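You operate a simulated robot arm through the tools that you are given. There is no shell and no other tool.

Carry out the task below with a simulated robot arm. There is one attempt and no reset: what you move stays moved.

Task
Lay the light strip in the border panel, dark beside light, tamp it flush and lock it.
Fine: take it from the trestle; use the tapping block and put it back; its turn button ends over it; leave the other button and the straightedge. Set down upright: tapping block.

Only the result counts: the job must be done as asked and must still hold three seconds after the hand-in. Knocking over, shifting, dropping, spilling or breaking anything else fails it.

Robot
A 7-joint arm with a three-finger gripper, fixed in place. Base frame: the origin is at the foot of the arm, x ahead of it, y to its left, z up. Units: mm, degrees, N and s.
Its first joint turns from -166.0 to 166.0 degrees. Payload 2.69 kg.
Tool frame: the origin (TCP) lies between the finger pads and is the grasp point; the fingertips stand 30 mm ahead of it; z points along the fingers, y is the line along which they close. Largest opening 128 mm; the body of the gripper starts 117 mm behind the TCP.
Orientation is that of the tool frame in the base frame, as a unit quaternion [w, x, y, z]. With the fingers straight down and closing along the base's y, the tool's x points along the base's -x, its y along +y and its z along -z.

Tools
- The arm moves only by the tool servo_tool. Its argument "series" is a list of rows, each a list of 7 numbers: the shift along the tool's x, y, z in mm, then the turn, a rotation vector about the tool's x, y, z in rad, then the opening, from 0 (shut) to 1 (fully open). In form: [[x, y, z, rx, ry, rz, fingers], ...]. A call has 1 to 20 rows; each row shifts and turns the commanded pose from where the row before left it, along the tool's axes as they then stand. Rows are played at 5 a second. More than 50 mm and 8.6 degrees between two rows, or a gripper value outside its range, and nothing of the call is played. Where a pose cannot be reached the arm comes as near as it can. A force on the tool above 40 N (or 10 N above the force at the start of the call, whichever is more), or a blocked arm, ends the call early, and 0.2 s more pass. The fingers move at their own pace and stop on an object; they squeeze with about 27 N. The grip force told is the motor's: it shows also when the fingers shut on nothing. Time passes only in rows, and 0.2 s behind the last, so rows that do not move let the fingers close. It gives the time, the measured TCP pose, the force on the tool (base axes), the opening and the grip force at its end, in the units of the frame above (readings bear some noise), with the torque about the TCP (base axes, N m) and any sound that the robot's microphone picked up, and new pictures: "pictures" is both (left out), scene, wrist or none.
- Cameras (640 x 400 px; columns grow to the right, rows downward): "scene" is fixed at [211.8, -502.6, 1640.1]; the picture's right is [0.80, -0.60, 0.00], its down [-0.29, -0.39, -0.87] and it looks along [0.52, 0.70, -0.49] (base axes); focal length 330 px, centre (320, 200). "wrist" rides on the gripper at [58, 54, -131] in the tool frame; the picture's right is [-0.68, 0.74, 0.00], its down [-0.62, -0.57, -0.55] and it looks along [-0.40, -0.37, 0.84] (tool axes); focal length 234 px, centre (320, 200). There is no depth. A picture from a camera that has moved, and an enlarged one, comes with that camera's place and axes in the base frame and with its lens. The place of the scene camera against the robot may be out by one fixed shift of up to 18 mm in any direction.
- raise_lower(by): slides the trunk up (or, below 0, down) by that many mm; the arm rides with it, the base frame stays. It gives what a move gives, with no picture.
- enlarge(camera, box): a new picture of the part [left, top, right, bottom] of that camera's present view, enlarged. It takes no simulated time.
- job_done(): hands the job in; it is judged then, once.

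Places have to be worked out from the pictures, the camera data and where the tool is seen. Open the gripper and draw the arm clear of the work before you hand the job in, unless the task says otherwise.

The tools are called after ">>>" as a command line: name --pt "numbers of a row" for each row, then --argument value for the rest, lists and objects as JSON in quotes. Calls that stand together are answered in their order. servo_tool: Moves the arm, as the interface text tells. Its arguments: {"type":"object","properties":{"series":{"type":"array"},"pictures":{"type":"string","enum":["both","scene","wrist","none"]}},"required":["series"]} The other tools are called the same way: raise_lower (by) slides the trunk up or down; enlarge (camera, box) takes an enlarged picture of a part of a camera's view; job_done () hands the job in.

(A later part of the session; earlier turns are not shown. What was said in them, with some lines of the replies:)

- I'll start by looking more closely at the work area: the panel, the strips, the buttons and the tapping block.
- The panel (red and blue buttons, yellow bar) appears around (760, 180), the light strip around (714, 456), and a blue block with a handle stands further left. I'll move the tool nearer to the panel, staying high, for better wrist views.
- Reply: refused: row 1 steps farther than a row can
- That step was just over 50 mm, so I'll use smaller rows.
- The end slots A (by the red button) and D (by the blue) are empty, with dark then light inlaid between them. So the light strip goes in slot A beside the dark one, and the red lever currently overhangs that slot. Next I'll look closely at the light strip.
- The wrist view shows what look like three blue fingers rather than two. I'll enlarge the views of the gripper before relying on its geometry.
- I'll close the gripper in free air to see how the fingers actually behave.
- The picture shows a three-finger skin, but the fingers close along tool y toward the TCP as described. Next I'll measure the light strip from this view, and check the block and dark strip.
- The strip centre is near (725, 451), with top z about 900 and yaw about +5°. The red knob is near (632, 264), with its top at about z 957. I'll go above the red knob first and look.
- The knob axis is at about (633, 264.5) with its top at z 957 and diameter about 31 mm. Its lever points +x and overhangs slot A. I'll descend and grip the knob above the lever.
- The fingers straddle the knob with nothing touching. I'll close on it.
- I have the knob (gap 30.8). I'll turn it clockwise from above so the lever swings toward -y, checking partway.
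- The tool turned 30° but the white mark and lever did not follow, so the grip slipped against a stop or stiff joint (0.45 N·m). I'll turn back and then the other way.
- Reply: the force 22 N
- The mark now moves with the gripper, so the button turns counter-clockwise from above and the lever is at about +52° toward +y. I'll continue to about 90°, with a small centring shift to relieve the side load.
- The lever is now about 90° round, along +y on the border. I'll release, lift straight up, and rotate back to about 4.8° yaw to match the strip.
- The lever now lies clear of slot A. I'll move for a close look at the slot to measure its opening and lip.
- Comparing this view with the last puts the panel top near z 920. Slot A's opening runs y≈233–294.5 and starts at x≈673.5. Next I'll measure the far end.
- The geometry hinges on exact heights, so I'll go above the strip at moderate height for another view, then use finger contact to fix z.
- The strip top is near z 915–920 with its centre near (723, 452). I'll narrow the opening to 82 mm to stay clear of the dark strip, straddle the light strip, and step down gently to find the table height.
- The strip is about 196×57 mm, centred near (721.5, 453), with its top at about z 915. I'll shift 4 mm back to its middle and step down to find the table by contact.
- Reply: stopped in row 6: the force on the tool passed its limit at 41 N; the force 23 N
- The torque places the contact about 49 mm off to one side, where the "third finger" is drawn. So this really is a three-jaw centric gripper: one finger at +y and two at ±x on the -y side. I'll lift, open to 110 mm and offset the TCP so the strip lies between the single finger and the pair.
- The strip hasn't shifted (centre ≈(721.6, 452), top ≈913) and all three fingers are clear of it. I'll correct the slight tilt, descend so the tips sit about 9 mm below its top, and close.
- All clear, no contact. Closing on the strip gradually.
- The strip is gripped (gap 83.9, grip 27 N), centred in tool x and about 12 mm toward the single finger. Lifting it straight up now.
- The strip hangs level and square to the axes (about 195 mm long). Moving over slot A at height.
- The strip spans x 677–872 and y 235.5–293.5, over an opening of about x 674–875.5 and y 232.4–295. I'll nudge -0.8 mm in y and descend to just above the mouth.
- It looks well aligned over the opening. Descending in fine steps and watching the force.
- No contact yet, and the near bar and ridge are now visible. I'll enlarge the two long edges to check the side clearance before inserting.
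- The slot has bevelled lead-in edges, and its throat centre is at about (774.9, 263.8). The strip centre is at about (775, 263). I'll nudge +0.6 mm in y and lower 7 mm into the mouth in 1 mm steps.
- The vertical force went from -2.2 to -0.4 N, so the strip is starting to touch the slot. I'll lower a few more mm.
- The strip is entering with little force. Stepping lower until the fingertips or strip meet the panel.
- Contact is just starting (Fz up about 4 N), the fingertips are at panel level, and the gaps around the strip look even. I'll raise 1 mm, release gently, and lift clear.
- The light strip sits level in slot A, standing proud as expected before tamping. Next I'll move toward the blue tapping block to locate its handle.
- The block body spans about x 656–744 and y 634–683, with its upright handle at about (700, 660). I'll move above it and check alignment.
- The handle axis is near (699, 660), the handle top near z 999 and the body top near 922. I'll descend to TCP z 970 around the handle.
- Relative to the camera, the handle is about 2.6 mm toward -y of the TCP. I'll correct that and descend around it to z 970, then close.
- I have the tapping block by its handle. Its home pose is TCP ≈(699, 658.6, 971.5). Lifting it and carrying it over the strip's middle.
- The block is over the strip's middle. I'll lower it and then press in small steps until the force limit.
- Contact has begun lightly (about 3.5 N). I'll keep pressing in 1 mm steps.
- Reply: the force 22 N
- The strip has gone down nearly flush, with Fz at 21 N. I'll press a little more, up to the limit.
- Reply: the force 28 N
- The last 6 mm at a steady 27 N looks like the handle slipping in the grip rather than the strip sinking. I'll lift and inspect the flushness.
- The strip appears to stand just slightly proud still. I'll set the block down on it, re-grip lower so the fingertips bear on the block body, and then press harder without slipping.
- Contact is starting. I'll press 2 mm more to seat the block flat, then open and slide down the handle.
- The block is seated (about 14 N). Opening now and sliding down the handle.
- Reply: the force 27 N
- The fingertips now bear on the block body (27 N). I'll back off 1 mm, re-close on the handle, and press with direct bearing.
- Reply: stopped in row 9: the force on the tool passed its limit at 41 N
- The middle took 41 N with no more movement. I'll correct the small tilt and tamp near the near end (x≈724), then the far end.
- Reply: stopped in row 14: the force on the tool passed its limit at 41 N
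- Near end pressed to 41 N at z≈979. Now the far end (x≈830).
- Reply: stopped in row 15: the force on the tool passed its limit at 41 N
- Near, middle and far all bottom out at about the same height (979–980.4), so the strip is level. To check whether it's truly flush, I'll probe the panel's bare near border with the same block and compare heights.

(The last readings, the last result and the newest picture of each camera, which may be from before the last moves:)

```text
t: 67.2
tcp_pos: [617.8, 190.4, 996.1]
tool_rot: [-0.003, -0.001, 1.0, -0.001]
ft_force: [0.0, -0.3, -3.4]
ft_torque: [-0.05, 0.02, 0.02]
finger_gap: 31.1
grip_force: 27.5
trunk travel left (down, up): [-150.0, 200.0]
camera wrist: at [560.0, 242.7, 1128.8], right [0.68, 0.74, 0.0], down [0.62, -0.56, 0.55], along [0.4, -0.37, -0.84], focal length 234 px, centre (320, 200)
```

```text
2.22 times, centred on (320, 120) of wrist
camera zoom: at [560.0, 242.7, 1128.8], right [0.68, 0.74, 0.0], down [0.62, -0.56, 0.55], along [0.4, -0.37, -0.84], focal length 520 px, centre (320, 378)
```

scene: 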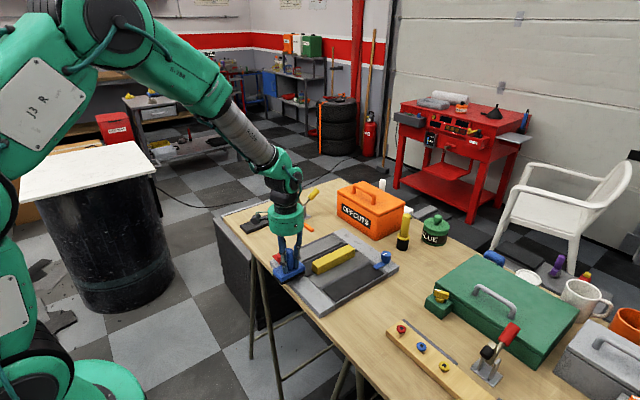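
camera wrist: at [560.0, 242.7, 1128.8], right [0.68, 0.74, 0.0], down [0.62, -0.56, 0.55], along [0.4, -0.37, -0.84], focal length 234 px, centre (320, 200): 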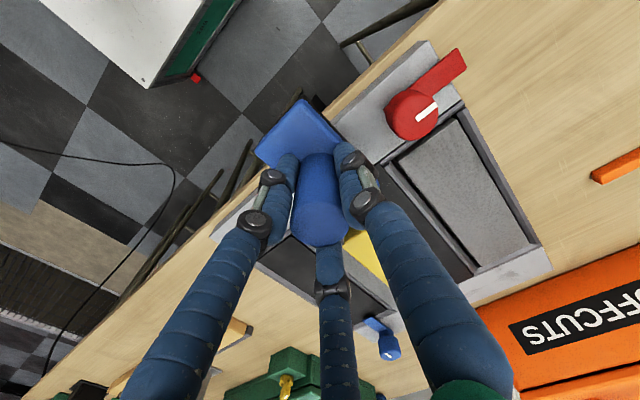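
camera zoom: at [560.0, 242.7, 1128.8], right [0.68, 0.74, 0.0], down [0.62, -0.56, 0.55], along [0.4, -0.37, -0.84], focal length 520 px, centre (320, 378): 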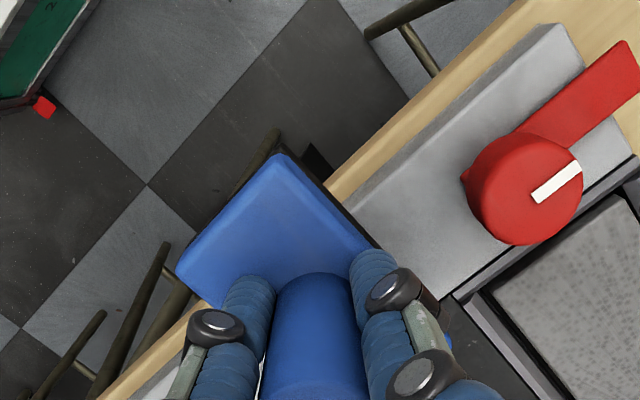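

I'll shift 10 mm further onto the border, remove the small tilt, and step down to light contact.

>>> servo_tool --pt "-10 0 0 0 -0.005 0 0" --pt "0 0 8 0 0 0 0" --pt "0 0 2 0 0 0 0" --pt "0 0 1 0 0 0 0" --pt "0 0 1 0 0 0 0" --pt "0 0 1 0 0 0 0" --pt "0 0 0 0 0 0 0" --pictures "none"

```text
t: 68.8
tcp_pos: [626.5, 190.0, 983.1]
tool_rot: [0.0, -0.001, 1.0, -0.001]
ft_force: [0.6, -0.2, -3.4]
ft_torque: [-0.02, 0.0, 0.01]
finger_gap: 30.7
grip_force: 26.9
trunk travel left (down, up): [-150.0, 200.0]
```

No contact yet at 983. Stepping further in 1 mm increments.

>>> servo_tool --pt "0 0 1 0 0 0 0" --pt "0 0 1 0 0 0 0" --pt "0 0 0 0 0 0 0" --pictures "none"

>>> servo_tool --pt "0 0 1 0 0 0 0" --pt "0 0 0 0 0 0 0" --pictures "none"

>>> servo_tool --pt "0 0 1 0 0 0 0" --pt "0 0 0 0 0 0 0" --pictures "none"

```text
t: 69.6
tcp_pos: [627.0, 189.1, 981.0]
tool_rot: [0.0, -0.001, 1.0, -0.001]
ft_force: [-1.0, 0.9, 1.7]
ft_torque: [-0.08, 0.04, -0.02]
finger_gap: 31.0
grip_force: 26.9
trunk travel left (down, up): [-150.0, 200.0]
```

```text
t: 70.2
tcp_pos: [626.8, 190.9, 982.2]
tool_rot: [0.001, -0.001, 1.0, -0.001]
ft_force: [-2.3, 0.7, 14.8]
ft_torque: [-0.15, 0.34, -0.04]
finger_gap: 31.1
grip_force: 27.0
trunk travel left (down, up): [-150.0, 200.0]
```

```text
t: 70.8
tcp_pos: [626.3, 189.3, 981.6]
tool_rot: [0.001, -0.001, 1.0, 0.0]
ft_force: [-1.0, 4.8, 28.1]
ft_torque: [-0.03, 0.36, -0.03]
finger_gap: 30.8
grip_force: 27.3
trunk travel left (down, up): [-150.0, 200.0]
```

The border contacts at TCP z≈981.6 and the strip at ≈980, so the strip is seated down and not proud. Now I'll carry the block back to its home spot at about (699, 658.6).

>>> servo_tool --pt "0 0 -5 0 0 0 0" --pt "0 0 -30 0 0 0 0" --pt "0 0 -40 0 0 0 0" --pt "-6.6 42.6 0 0 0 0 0" --pt "-6.6 42.6 0 0 0 0 0" --pt "-6.6 42.6 0 0 0 0 0" --pt "-6.6 42.6 0 0 0 0 0" --pt "-6.6 42.6 0 0 0 0 0" --pt "-6.6 42.6 0 0 0 0 0" --pt "-6.6 42.6 0 0 0 0 0" --pt "-6.6 42.6 0 0 0 0 0" --pt "-6.6 42.6 0 0 0 0 0" --pt "-6.6 42.6 0 0 0 0 0" --pt "-6.6 42.6 0 0 0 0 0" --pt "0 0 0 0 0 0 0" --pt "0 0 0 0 0 0 0"

>>> enlarge --camera "scene" --box '[212, 140, 292, 220]'

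>>> enlarge --camera "scene" --box '[267, 215, 407, 320]'

```text
t: 74.2
tcp_pos: [699.4, 657.8, 1052.6]
tool_rot: [0.0, -0.001, 1.0, -0.001]
ft_force: [-0.4, 0.7, -2.6]
ft_torque: [0.04, -0.01, -0.01]
finger_gap: 31.0
grip_force: 27.1
trunk travel left (down, up): [-150.0, 200.0]
camera wrist: at [640.8, 709.8, 1184.6], right [0.68, 0.74, 0.0], down [0.62, -0.56, 0.55], along [0.4, -0.37, -0.84], focal length 234 px, centre (320, 200)
```

scene: 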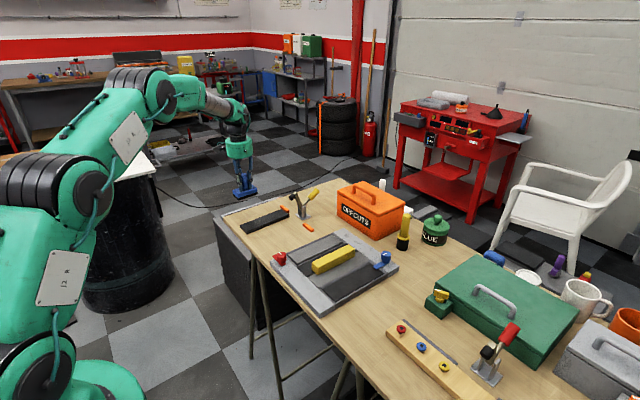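
wrist: 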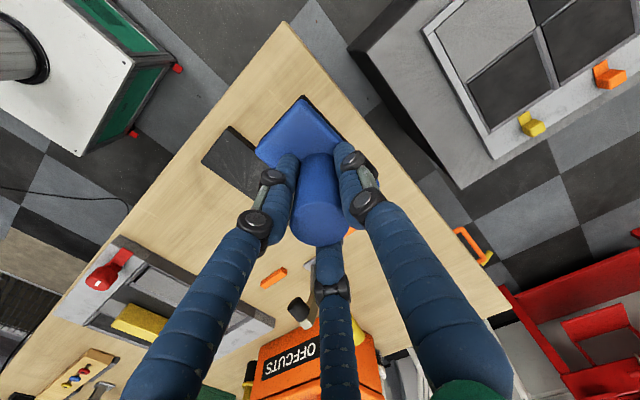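

```text
5.00 times, centred on (252, 180) of scene
camera zoom: at [211.8, -502.6, 1640.1], right [0.8, -0.6, 0.0], down [-0.29, -0.39, -0.87], along [0.52, 0.7, -0.49], focal length 1648 px, centre (660, 300)
```

zoom: 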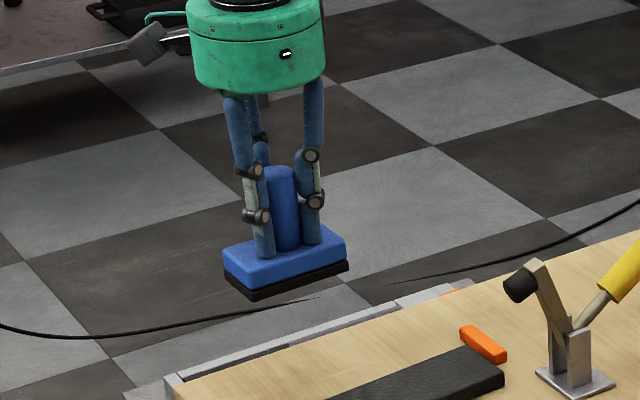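

```text
3.81 times, centred on (337, 268) of scene
camera zoom: at [211.8, -502.6, 1640.1], right [0.8, -0.6, 0.0], down [-0.29, -0.39, -0.87], along [0.52, 0.7, -0.49], focal length 1255 px, centre (255, -57)
```

zoom: 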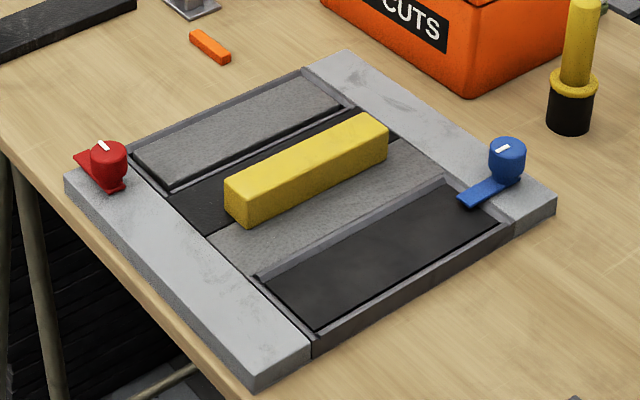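

The strip looks seated in slot A, and the straightedge and blue button are untouched. Lowering the block toward the table.

>>> servo_tool --pt "0 0 30 0 0 0 0" --pt "0 0 30 0 0 0 0" --pt "0 0 15 0 0 0 0" --pt "0 0 4 0 0 0 0" --pt "0 0 4 0 0 0 0" --pt "0 0 2 0 0 0 0" --pt "0 0 0 0 0 0 0" --pictures "scene"

>>> enlarge --camera "scene" --box '[212, 150, 292, 230]'

```text
t: 75.8
tcp_pos: [699.3, 658.7, 967.2]
tool_rot: [0.0, -0.001, 1.0, -0.001]
ft_force: [-0.3, -1.0, -2.6]
ft_torque: [-0.01, 0.01, 0.04]
finger_gap: 31.2
grip_force: 26.5
trunk travel left (down, up): [-150.0, 200.0]
```

scene: 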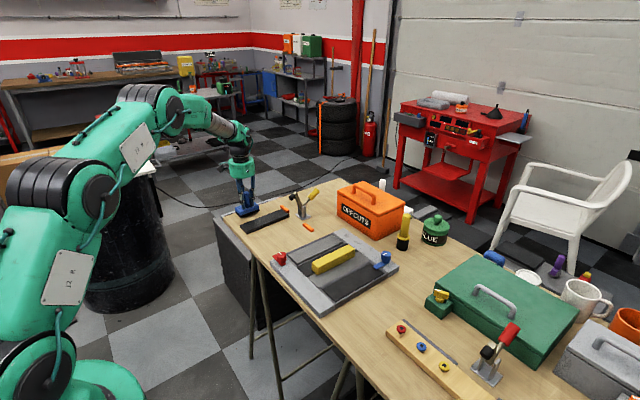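

```text
5.00 times, centred on (252, 190) of scene
camera zoom: at [211.8, -502.6, 1640.1], right [0.8, -0.6, 0.0], down [-0.29, -0.39, -0.87], along [0.52, 0.7, -0.49], focal length 1648 px, centre (660, 250)
```

zoom: 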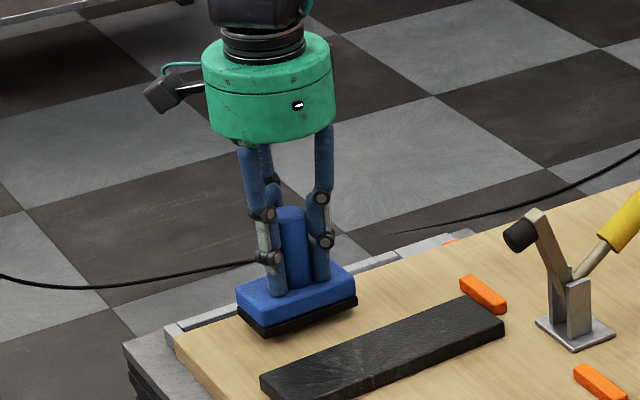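

Still about 4–5 mm above the table. Stepping down to contact.

>>> servo_tool --pt "0 0 1 0 0 0 0" --pt "0 0 1 0 0 0 0" --pt "0 0 1 0 0 0 0" --pt "0 0 0 0 0 0 0" --pictures "none"

>>> servo_tool --pt "0 0 1 0 0 0 0" --pt "0 0 0 0 0 0 0" --pictures "none"

>>> servo_tool --pt "0 0 1 0 0 0 0" --pt "0 0 0 0 0 0 0" --pictures "none"

```text
t: 76.8
tcp_pos: [699.8, 657.7, 965.8]
tool_rot: [0.0, -0.002, 1.0, -0.001]
ft_force: [-0.8, 0.4, -3.2]
ft_torque: [-0.02, -0.04, -0.03]
finger_gap: 30.6
grip_force: 26.5
trunk travel left (down, up): [-150.0, 200.0]
```

```text
t: 77.4
tcp_pos: [699.3, 658.2, 964.7]
tool_rot: [0.0, -0.001, 1.0, 0.0]
ft_force: [0.4, 0.2, -1.9]
ft_torque: [0.03, 0.01, -0.02]
finger_gap: 30.8
grip_force: 27.2
trunk travel left (down, up): [-150.0, 200.0]
```

```text
t: 78.0
tcp_pos: [699.2, 657.9, 964.0]
tool_rot: [0.0, -0.001, 1.0, 0.0]
ft_force: [-0.4, -0.2, -2.3]
ft_torque: [-0.02, 0.0, 0.02]
finger_gap: 30.5
grip_force: 27.2
trunk travel left (down, up): [-150.0, 200.0]
```

>>> servo_tool --pt "0 0 1 0 0 0 0" --pt "0 0 0 0 0 0 0" --pictures "none"

>>> servo_tool --pt "0 0 1 0 0 0 0" --pt "0 0 0 0 0 0 0" --pictures "scene"

>>> enlarge --camera "scene" --box '[212, 150, 292, 230]'

```text
t: 78.6
tcp_pos: [698.3, 657.7, 962.3]
tool_rot: [0.0, -0.001, 1.0, -0.001]
ft_force: [0.0, 0.3, -3.0]
ft_torque: [-0.01, 0.0, 0.0]
finger_gap: 30.7
grip_force: 26.7
trunk travel left (down, up): [-150.0, 200.0]
```

```text
t: 79.2
tcp_pos: [698.8, 658.8, 961.5]
tool_rot: [0.001, -0.001, 1.0, -0.001]
ft_force: [-0.5, -0.8, -2.5]
ft_torque: [0.02, -0.01, 0.02]
finger_gap: 30.8
grip_force: 27.1
trunk travel left (down, up): [-150.0, 200.0]
```

scene: 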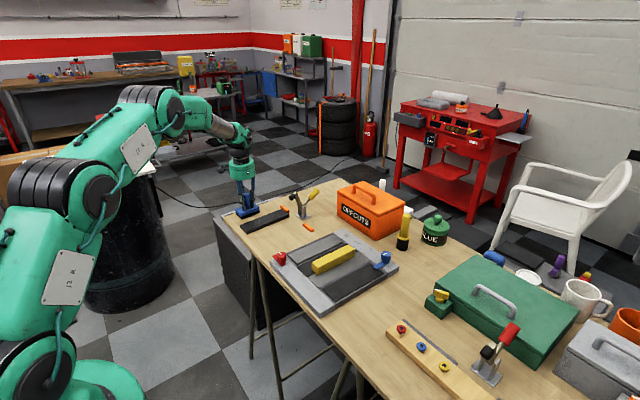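

```text
5.00 times, centred on (252, 190) of scene
camera zoom: at [211.8, -502.6, 1640.1], right [0.8, -0.6, 0.0], down [-0.29, -0.39, -0.87], along [0.52, 0.7, -0.49], focal length 1648 px, centre (660, 250)
```

zoom: 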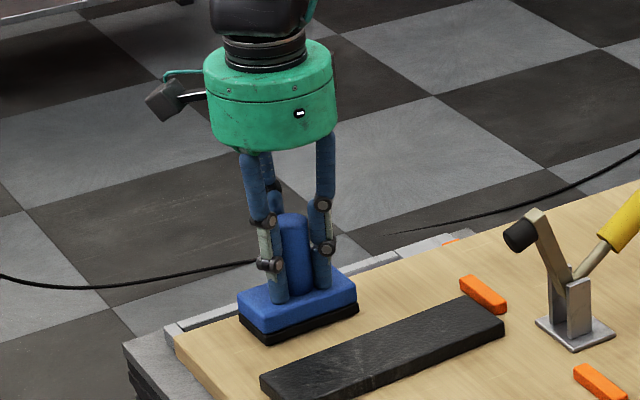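

The image matches the home pose almost exactly. One or two more steps should touch.

>>> servo_tool --pt "0 0 1 0 0 0 0" --pt "0 0 0 0 0 0 0" --pictures "none"

>>> servo_tool --pt "0 0 1 0 0 0 0" --pt "0 0 0 0 0 0 0" --pictures "none"

```text
t: 79.8
tcp_pos: [700.0, 659.1, 960.1]
tool_rot: [-0.001, -0.001, 1.0, 0.0]
ft_force: [0.1, 0.2, -3.4]
ft_torque: [0.03, -0.01, -0.01]
finger_gap: 30.9
grip_force: 27.2
trunk travel left (down, up): [-150.0, 200.0]
```

```text
t: 80.4
tcp_pos: [700.8, 658.2, 961.2]
tool_rot: [0.0, 0.0, 1.0, -0.001]
ft_force: [1.2, -0.4, -0.5]
ft_torque: [-0.06, 0.01, 0.0]
finger_gap: 31.0
grip_force: 27.3
trunk travel left (down, up): [-150.0, 200.0]
```

Contact now. Pressing 1 mm more to seat, then releasing and lifting straight up off the handle.

>>> servo_tool --pt "0 0 0.7 0 0 0 0" --pt "0 0 0 0 0 0 0.15" --pt "0 0 0 0 0 0 0.3" --pt "0 0 0 0 0 0 0.4" --pt "0 0 -10 0 0 0 0.5" --pt "0 0 -30 0 0 0 0.6" --pt "0 0 -40 0 0 0 0.6" --pt "0 0 -30 0 0 0 0.6" --pt "0 0 0 0 0 0 0.6"

>>> enlarge --camera "scene" --box '[212, 150, 292, 230]'

```text
t: 82.4
tcp_pos: [696.3, 656.9, 1069.6]
tool_rot: [0.0, 0.0, 1.0, 0.0]
ft_force: [-0.9, -0.4, 0.4]
ft_torque: [-0.01, -0.02, -0.03]
finger_gap: 76.5
grip_force: 0.1
trunk travel left (down, up): [-150.0, 200.0]
camera wrist: at [638.9, 710.1, 1200.9], right [0.68, 0.74, 0.0], down [0.62, -0.56, 0.55], along [0.4, -0.37, -0.84], focal length 234 px, centre (320, 200)
```

scene: 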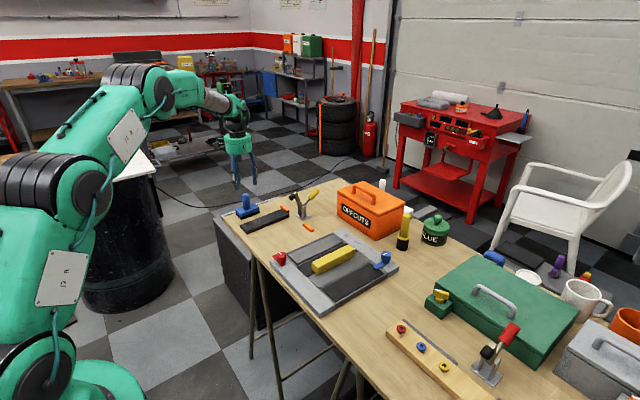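
wrist: 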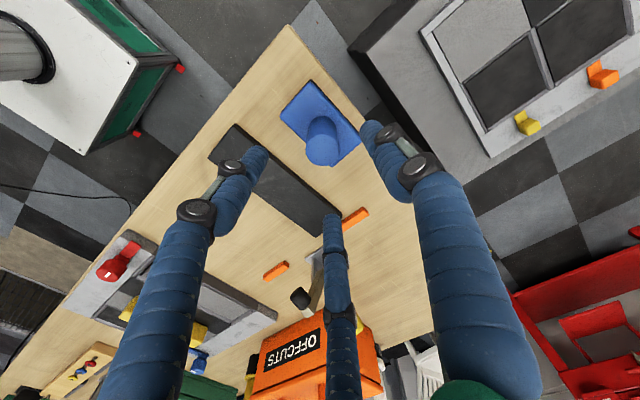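

```text
5.00 times, centred on (252, 190) of scene
camera zoom: at [211.8, -502.6, 1640.1], right [0.8, -0.6, 0.0], down [-0.29, -0.39, -0.87], along [0.52, 0.7, -0.49], focal length 1648 px, centre (660, 250)
```

zoom: 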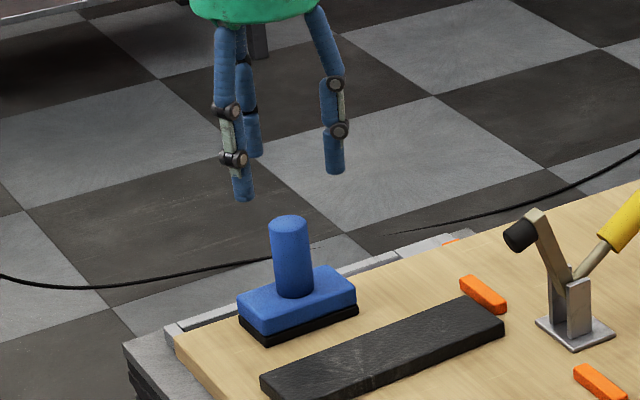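

The block is back upright in its original place. Now I'll return to the red knob to swing its lever back over the strip, rotating the tool 60° counter-clockwise on the way.

>>> servo_tool --pt "6.9 -43.7 0 0 0 0 0.6" --pt "6.9 -43.7 0 0 0 0 0.6" --pt "6.9 -43.7 0 0 0 0 0.6" --pt "6.9 -43.7 0 0 0 0 0.6" --pt "6.9 -43.7 0 0 0 0 0.6" --pt "6.9 -43.7 0 0 0 0 0.6" --pt "6.9 -43.7 0 0 0 0 0.6" --pt "6.9 -43.7 0 0 0 0 0.6" --pt "6.9 -43.7 0 0 0 0 0.6" --pt "0 0 0 0 0 0 0.6" --pt "0 0 0 0 0 0 0.6"

>>> enlarge --camera "wrist" --box '[200, 60, 440, 240]'

>>> enlarge --camera "scene" --box '[262, 220, 362, 295]'

```text
t: 84.8
tcp_pos: [638.8, 262.8, 1071.6]
tool_rot: [0.001, -0.001, 1.0, 0.0]
ft_force: [0.3, 0.4, -0.6]
ft_torque: [-0.03, 0.0, 0.01]
finger_gap: 76.7
grip_force: 0.0
trunk travel left (down, up): [-150.0, 200.0]
camera wrist: at [580.7, 316.6, 1202.9], right [0.68, 0.74, 0.0], down [0.62, -0.56, 0.55], along [0.4, -0.37, -0.84], focal length 234 px, centre (320, 200)
```

scene: 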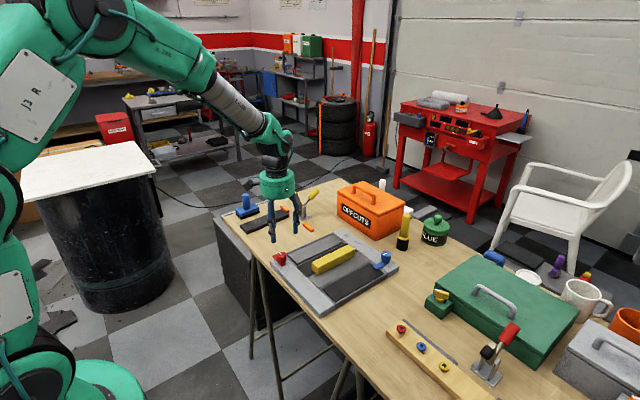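
wrist: 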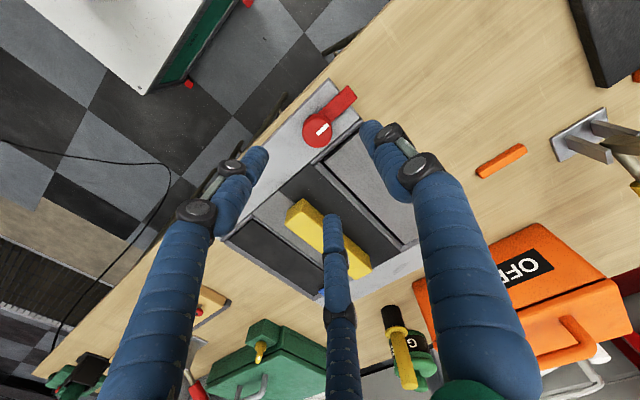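

```text
2.22 times, centred on (320, 150) of wrist
camera zoom: at [580.7, 316.6, 1202.9], right [0.68, 0.74, 0.0], down [0.62, -0.56, 0.55], along [0.4, -0.37, -0.84], focal length 520 px, centre (320, 311)
```

zoom: 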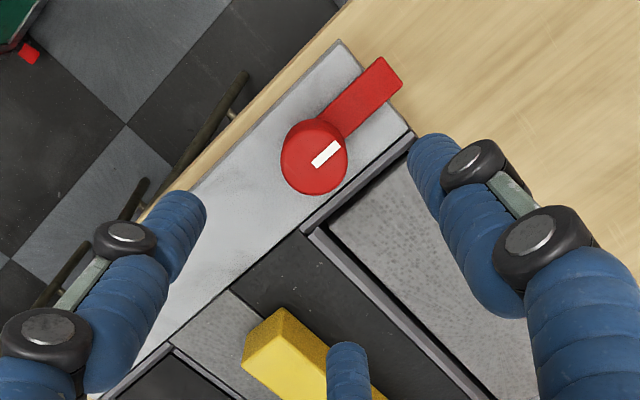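

```text
5.33 times, centred on (312, 258) of scene
camera zoom: at [211.8, -502.6, 1640.1], right [0.8, -0.6, 0.0], down [-0.29, -0.39, -0.87], along [0.52, 0.7, -0.49], focal length 1758 px, centre (363, -107)
```

zoom: 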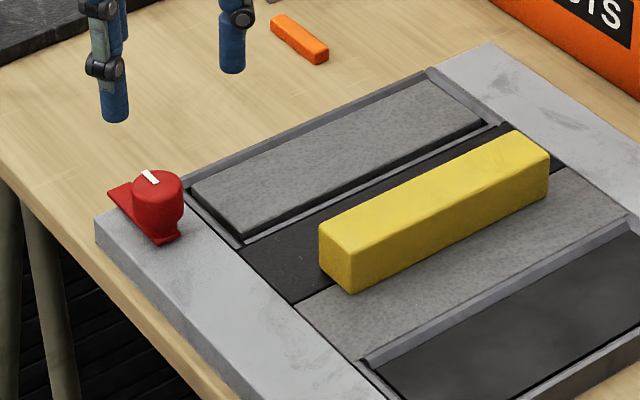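

The strip is seated and the knob is about (-5.5, +1) mm from the TCP. I'll correct that and rotate the tool 60° counter-clockwise above the knob.

>>> servo_tool --pt "5.5 1 0 0 0 -0.131 0.6" --pt "0 0 0 0 0 -0.131 0.6" --pt "0 0 0 0 0 -0.131 0.6" --pt "0 0 0 0 0 -0.131 0.6" --pt "0 0 0 0 0 -0.131 0.6" --pt "0 0 0 0 0 -0.131 0.6" --pt "0 0 0 0 0 -0.131 0.6" --pt "0 0 0 0 0 -0.131 0.6" --pt "0 0 40 0 0 0 0.6" --pt "0 0 20 0 0 0 0.6" --pt "0 0 0 0 0 0 0.6"

>>> enlarge --camera "wrist" --box '[200, 80, 440, 260]'

```text
t: 87.2
tcp_pos: [630.7, 265.7, 1008.7]
tool_rot: [0.0, -0.502, 0.865, -0.001]
ft_force: [1.0, 0.3, 0.1]
ft_torque: [-0.02, 0.0, 0.01]
finger_gap: 76.8
grip_force: 0.1
trunk travel left (down, up): [-150.0, 200.0]
camera wrist: at [555.9, 240.8, 1141.3], right [-0.3, 0.95, 0.0], down [0.8, 0.25, 0.55], along [0.52, 0.16, -0.84], focal length 234 px, centre (320, 200)
```

scene: 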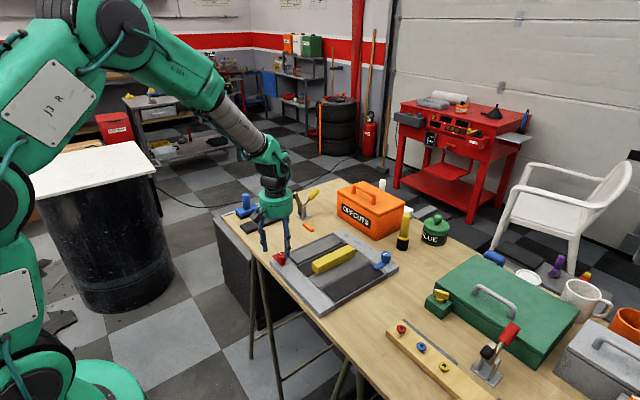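
wrist: 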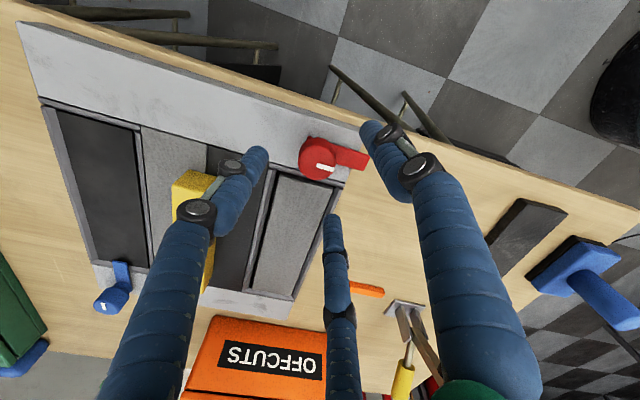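

```text
2.22 times, centred on (320, 170) of wrist
camera zoom: at [555.9, 240.8, 1141.3], right [-0.3, 0.95, 0.0], down [0.8, 0.25, 0.55], along [0.52, 0.16, -0.84], focal length 520 px, centre (320, 267)
```

zoom: 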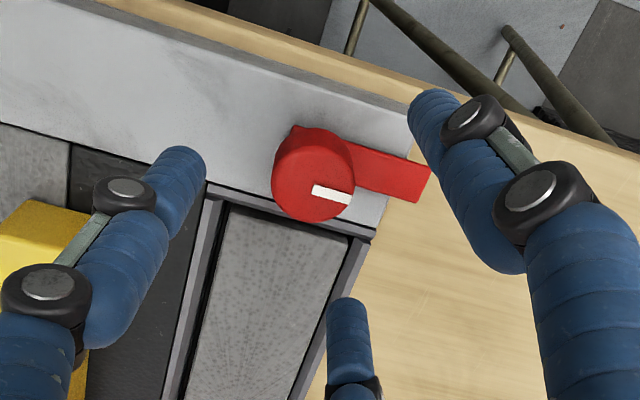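

The knob centre is about (2.3, -2.4) mm off the TCP. Correcting, descending to z≈961, then closing.

>>> servo_tool --pt "0.9 -3 10 0 0 0 0.6" --pt "0 0 20 0 0 0 0.5" --pt "0 0 17 0 0 0 0.5" --pt "0 0 0 0 0 0 0.5" --pt "0 0 0 0 0 0 0.3" --pt "0 0 0 0 0 0 0" --pt "0 0 0 0 0 0 0" --pt "0 0 0 0 0 0 0"

>>> enlarge --camera "scene" --box '[252, 205, 332, 275]'

```text
t: 89.0
tcp_pos: [634.2, 262.9, 960.3]
tool_rot: [0.0, -0.501, 0.865, -0.001]
ft_force: [0.9, 1.8, -2.6]
ft_torque: [0.08, -0.08, -0.02]
finger_gap: 31.1
grip_force: 45.0
trunk travel left (down, up): [-150.0, 200.0]
camera wrist: at [559.2, 238.7, 1093.0], right [-0.3, 0.95, 0.0], down [0.8, 0.25, 0.55], along [0.52, 0.16, -0.84], focal length 234 px, centre (320, 200)
```

scene: 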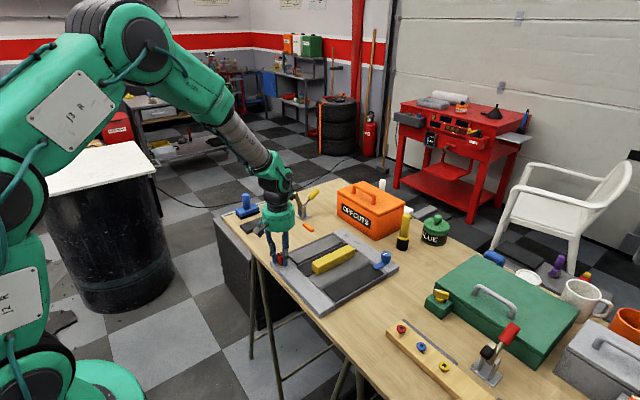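
wrist: 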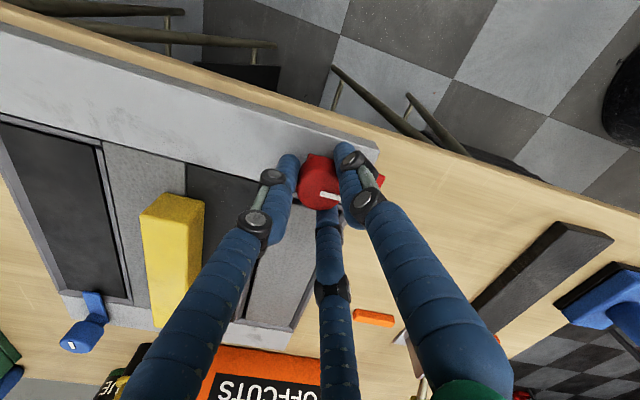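

```text
5.71 times, centred on (292, 240) of scene
camera zoom: at [211.8, -502.6, 1640.1], right [0.8, -0.6, 0.0], down [-0.29, -0.39, -0.87], along [0.52, 0.7, -0.49], focal length 1883 px, centre (480, -29)
```

zoom: 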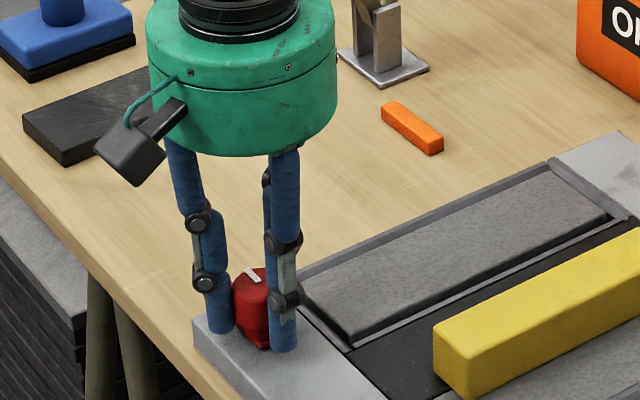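

Knob gripped, forces low. Now turning clockwise (seen from above) about 90° to bring the lever over the strip.

>>> servo_tool --pt "0 0 0 0 0 0.13 0" --pt "0 0 0 0 0 0.13 0" --pt "0 0 0 0 0 0.13 0" --pt "0 0 0 0 0 0.13 0" --pt "0 0 0 0 0 0.13 0" --pt "0 0 0 0 0 0.13 0" --pt "0 0 0 0 0 0 0" --pictures "wrist"

>>> servo_tool --pt "0 0 0 0 0 0.13 0" --pt "0 0 0 0 0 0.13 0" --pt "0 0 0 0 0 0.13 0" --pt "0 0 0 0 0 0.13 0" --pt "0 0 0 0 0 0.13 0" --pt "0 0 0 0 0 0.13 0" --pt "0 0 0 0 0 0 0"

>>> enlarge --camera "scene" --box '[252, 205, 332, 275]'

```text
t: 90.6
tcp_pos: [634.3, 264.1, 960.1]
tool_rot: [-0.001, -0.134, 0.991, -0.001]
ft_force: [1.6, 9.0, -23.4]
ft_torque: [0.12, 0.1, 0.0]
finger_gap: 31.0
grip_force: 45.0
trunk travel left (down, up): [-150.0, 200.0]
camera wrist: at [564.4, 299.2, 1093.0], right [0.46, 0.89, 0.0], down [0.74, -0.38, 0.55], along [0.49, -0.25, -0.84], focal length 234 px, centre (320, 200)
```

wrist: 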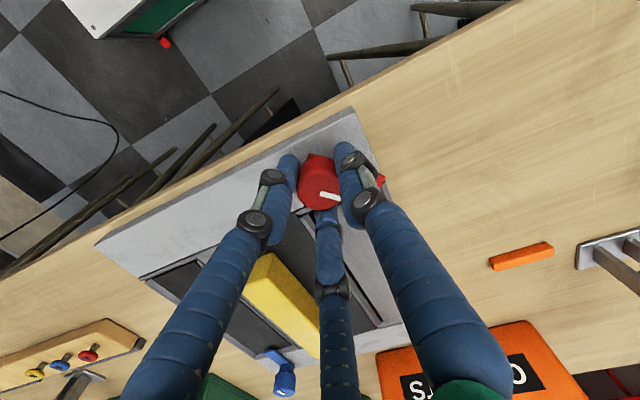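

```text
t: 92.2
tcp_pos: [635.3, 263.7, 961.9]
tool_rot: [-0.001, 0.252, 0.968, -0.002]
ft_force: [-1.8, 8.1, -38.6]
ft_torque: [0.14, 0.07, -0.02]
finger_gap: 30.9
grip_force: 45.0
trunk travel left (down, up): [-150.0, 200.0]
camera wrist: at [610.5, 338.6, 1093.0], right [0.95, 0.31, 0.0], down [0.26, -0.79, 0.55], along [0.17, -0.52, -0.83], focal length 234 px, centre (320, 200)
```

scene: 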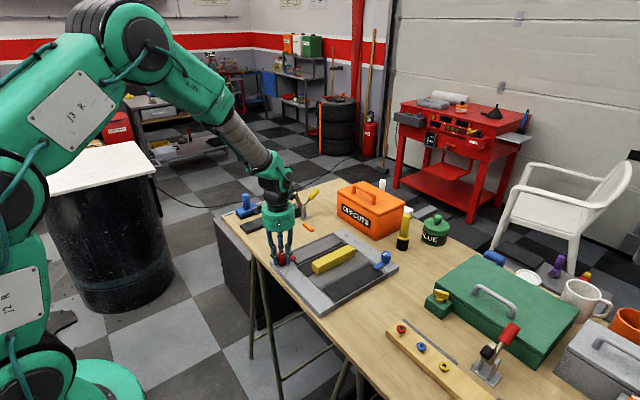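
wrist: 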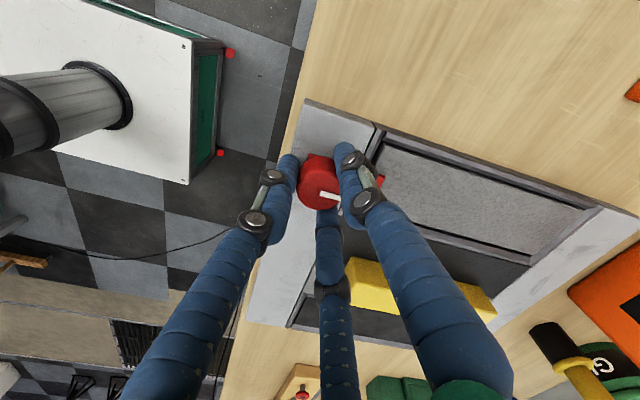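

```text
5.71 times, centred on (292, 240) of scene
camera zoom: at [211.8, -502.6, 1640.1], right [0.8, -0.6, 0.0], down [-0.29, -0.39, -0.87], along [0.52, 0.7, -0.49], focal length 1883 px, centre (480, -29)
```

zoom: 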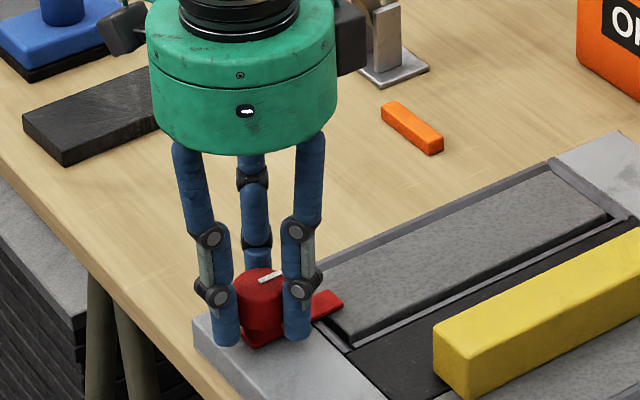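

The lever now points back over the strip's near end, and the mark stayed fixed relative to the gripper. I'll relax the vertical load, release and lift away.

>>> servo_tool --pt "0 0 1.5 0 0 0 0" --pt "0 0 0 0 0 0 0.3" --pt "0 0 0 0 0 0 0.45" --pt "0 0 -15 0 0 0 0.5" --pt "0 0 -40 0 0 0 0.6" --pt "0 0 -40 0 0 0 0.6" --pt "0 0 -30 0 0 0 0.6" --pt "0 0 0 0 0 0 0.6"

>>> enlarge --camera "scene" --box '[262, 215, 342, 275]'

>>> enlarge --camera "wrist" --box '[220, 60, 460, 240]'

```text
t: 94.0
tcp_pos: [631.8, 262.1, 1086.7]
tool_rot: [0.001, 0.253, 0.968, -0.001]
ft_force: [0.0, -0.1, 0.2]
ft_torque: [0.01, -0.01, -0.02]
finger_gap: 76.8
grip_force: 0.1
trunk travel left (down, up): [-150.0, 200.0]
camera wrist: at [608.2, 337.3, 1219.0], right [0.95, 0.31, 0.0], down [0.26, -0.79, 0.55], along [0.17, -0.52, -0.84], focal length 234 px, centre (320, 200)
```

scene: 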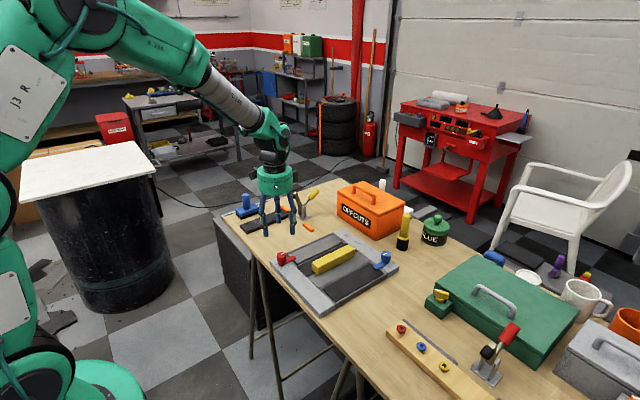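
wrist: 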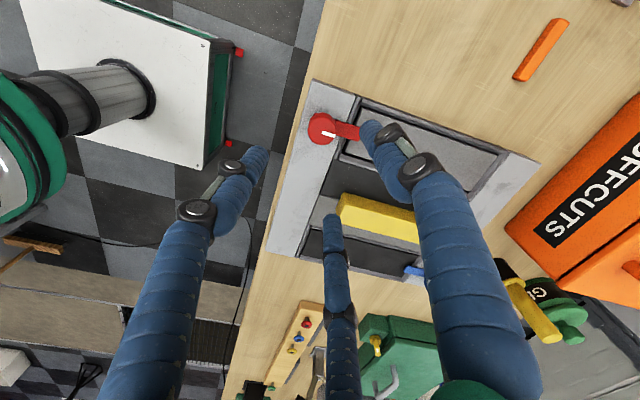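

```text
6.67 times, centred on (302, 245) of scene
camera zoom: at [211.8, -502.6, 1640.1], right [0.8, -0.6, 0.0], down [-0.29, -0.39, -0.87], along [0.52, 0.7, -0.49], focal length 2197 px, centre (440, -100)
```

zoom: 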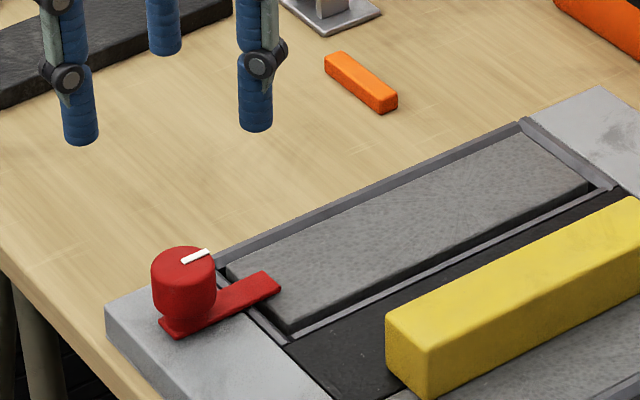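

```text
2.22 times, centred on (340, 150) of wrist
camera zoom: at [608.2, 337.3, 1219.0], right [0.95, 0.31, 0.0], down [0.26, -0.79, 0.55], along [0.17, -0.52, -0.84], focal length 520 px, centre (276, 311)
```

zoom: 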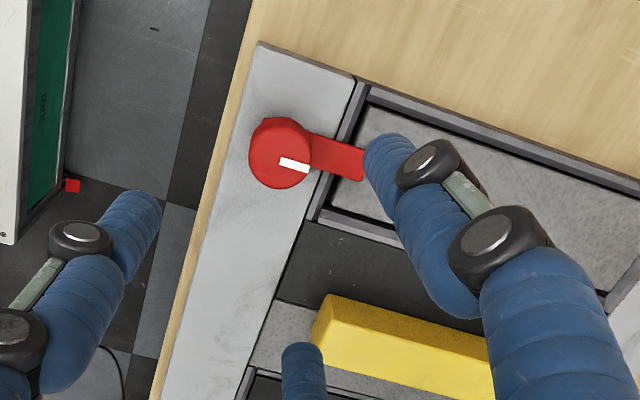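

The lever lies over the strip's near end and the mark points along it. I'll draw the arm up clear and do a last check of the whole scene.

>>> servo_tool --pt "10 0 -45 0 0 -0.13 0.6" --pt "10 0 -45 0 0 -0.13 0.6" --pt "10 0 -45 0 0 -0.13 0.6" --pt "20 20 -30 0 0 -0.13 0.6" --pt "20 30 -10 0 0 0 0.6" --pt "20 30 0 0 0 0 0.6" --pt "0 0 0 0 0 0 0.6"

>>> enlarge --camera "scene" --box '[262, 210, 402, 320]'

>>> enlarge --camera "scene" --box '[212, 160, 332, 250]'

>>> enlarge --camera "wrist" --box '[220, 0, 460, 200]'

```text
t: 95.6
tcp_pos: [548.1, 357.7, 1261.3]
tool_rot: [0.0, -0.004, 1.0, -0.001]
ft_force: [0.3, 0.7, 0.1]
ft_torque: [-0.06, 0.01, 0.0]
finger_gap: 77.0
grip_force: 0.1
trunk travel left (down, up): [-150.0, 200.0]
camera wrist: at [490.4, 410.2, 1392.6], right [0.67, 0.74, 0.0], down [0.62, -0.56, 0.55], along [0.41, -0.37, -0.84], focal length 234 px, centre (320, 200)
```

scene: 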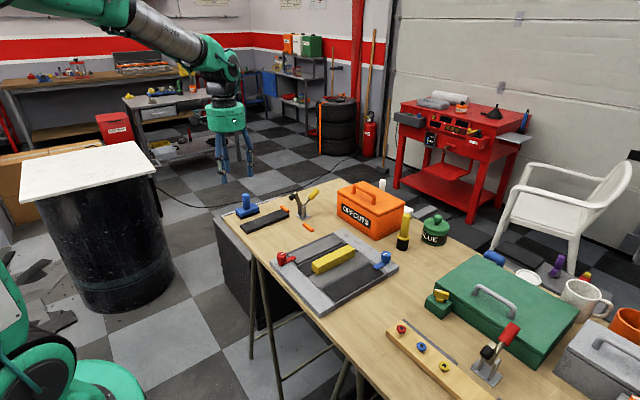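
wrist: 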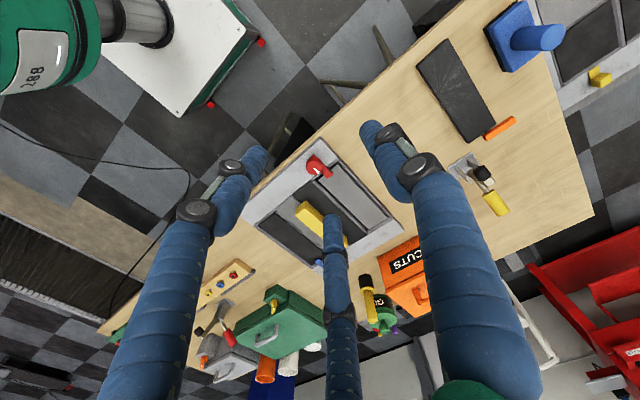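

```text
3.64 times, centred on (332, 265) of scene
camera zoom: at [211.8, -502.6, 1640.1], right [0.8, -0.6, 0.0], down [-0.29, -0.39, -0.87], along [0.52, 0.7, -0.49], focal length 1198 px, centre (276, -36)
```

zoom: 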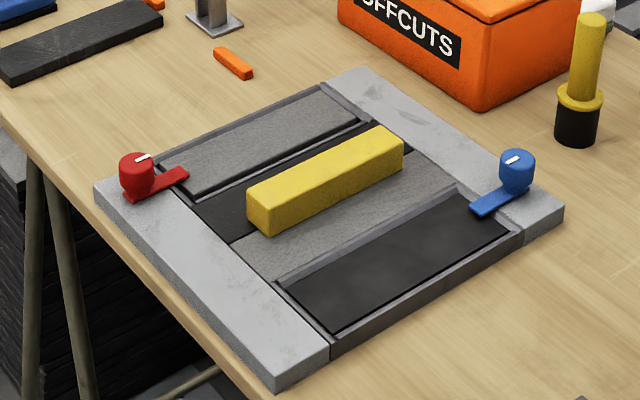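

```text
4.44 times, centred on (272, 205) of scene
camera zoom: at [211.8, -502.6, 1640.1], right [0.8, -0.6, 0.0], down [-0.29, -0.39, -0.87], along [0.52, 0.7, -0.49], focal length 1464 px, centre (533, 178)
```

zoom: 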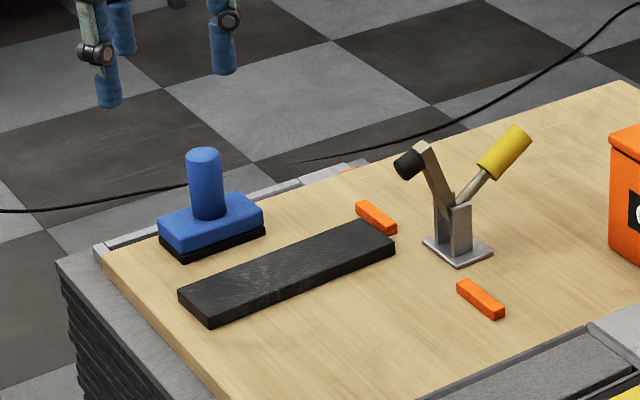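

```text
2.00 times, centred on (340, 100) of wrist
camera zoom: at [490.4, 410.2, 1392.6], right [0.67, 0.74, 0.0], down [0.62, -0.56, 0.55], along [0.41, -0.37, -0.84], focal length 468 px, centre (280, 400)
```

zoom: 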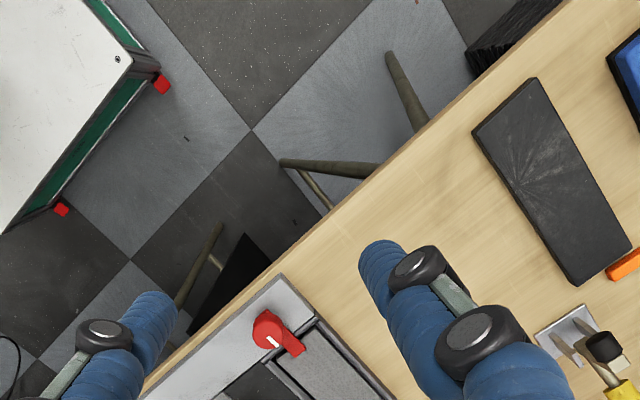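

The panel now reads light, dark, light, with the last slot left empty. The strip is seated and the red lever lies over its end. The blue button, straightedge and other items haven't moved, the tapping block stands upright at home, and the arm is clear. Handing in.

>>> job_done

```text
The job is handed in.
```

The light strip is seated in the border panel beside the dark inlay and locked, and I've handed the job in; I haven't seen the judged result.

- **Strip:** I took it from the trestle and laid it in the empty end slot by the red button, so the panel now reads light, dark, light, with the last slot still empty.
- **Flushness:** I pressed it with the tapping block to about 41 N at the middle and both ends, and it stopped solid at the same height each time. Measured with the block, it sits about 1 to 2 mm below the bare border, which is close to the measuring noise. It isn't standing proud.
- **Button:** The red button was turned aside for laying and turned back, so its lever now lies over the strip's near end.
- **Tapping block:** It is back upright in its original place.
- **Left alone:** The blue button and the straightedge were not touched.

The gripper turned out to have three fingers closing to the centre, not two as described. Because of that, the first approach pressed a finger onto the strip's top edge, but the strip did not move.
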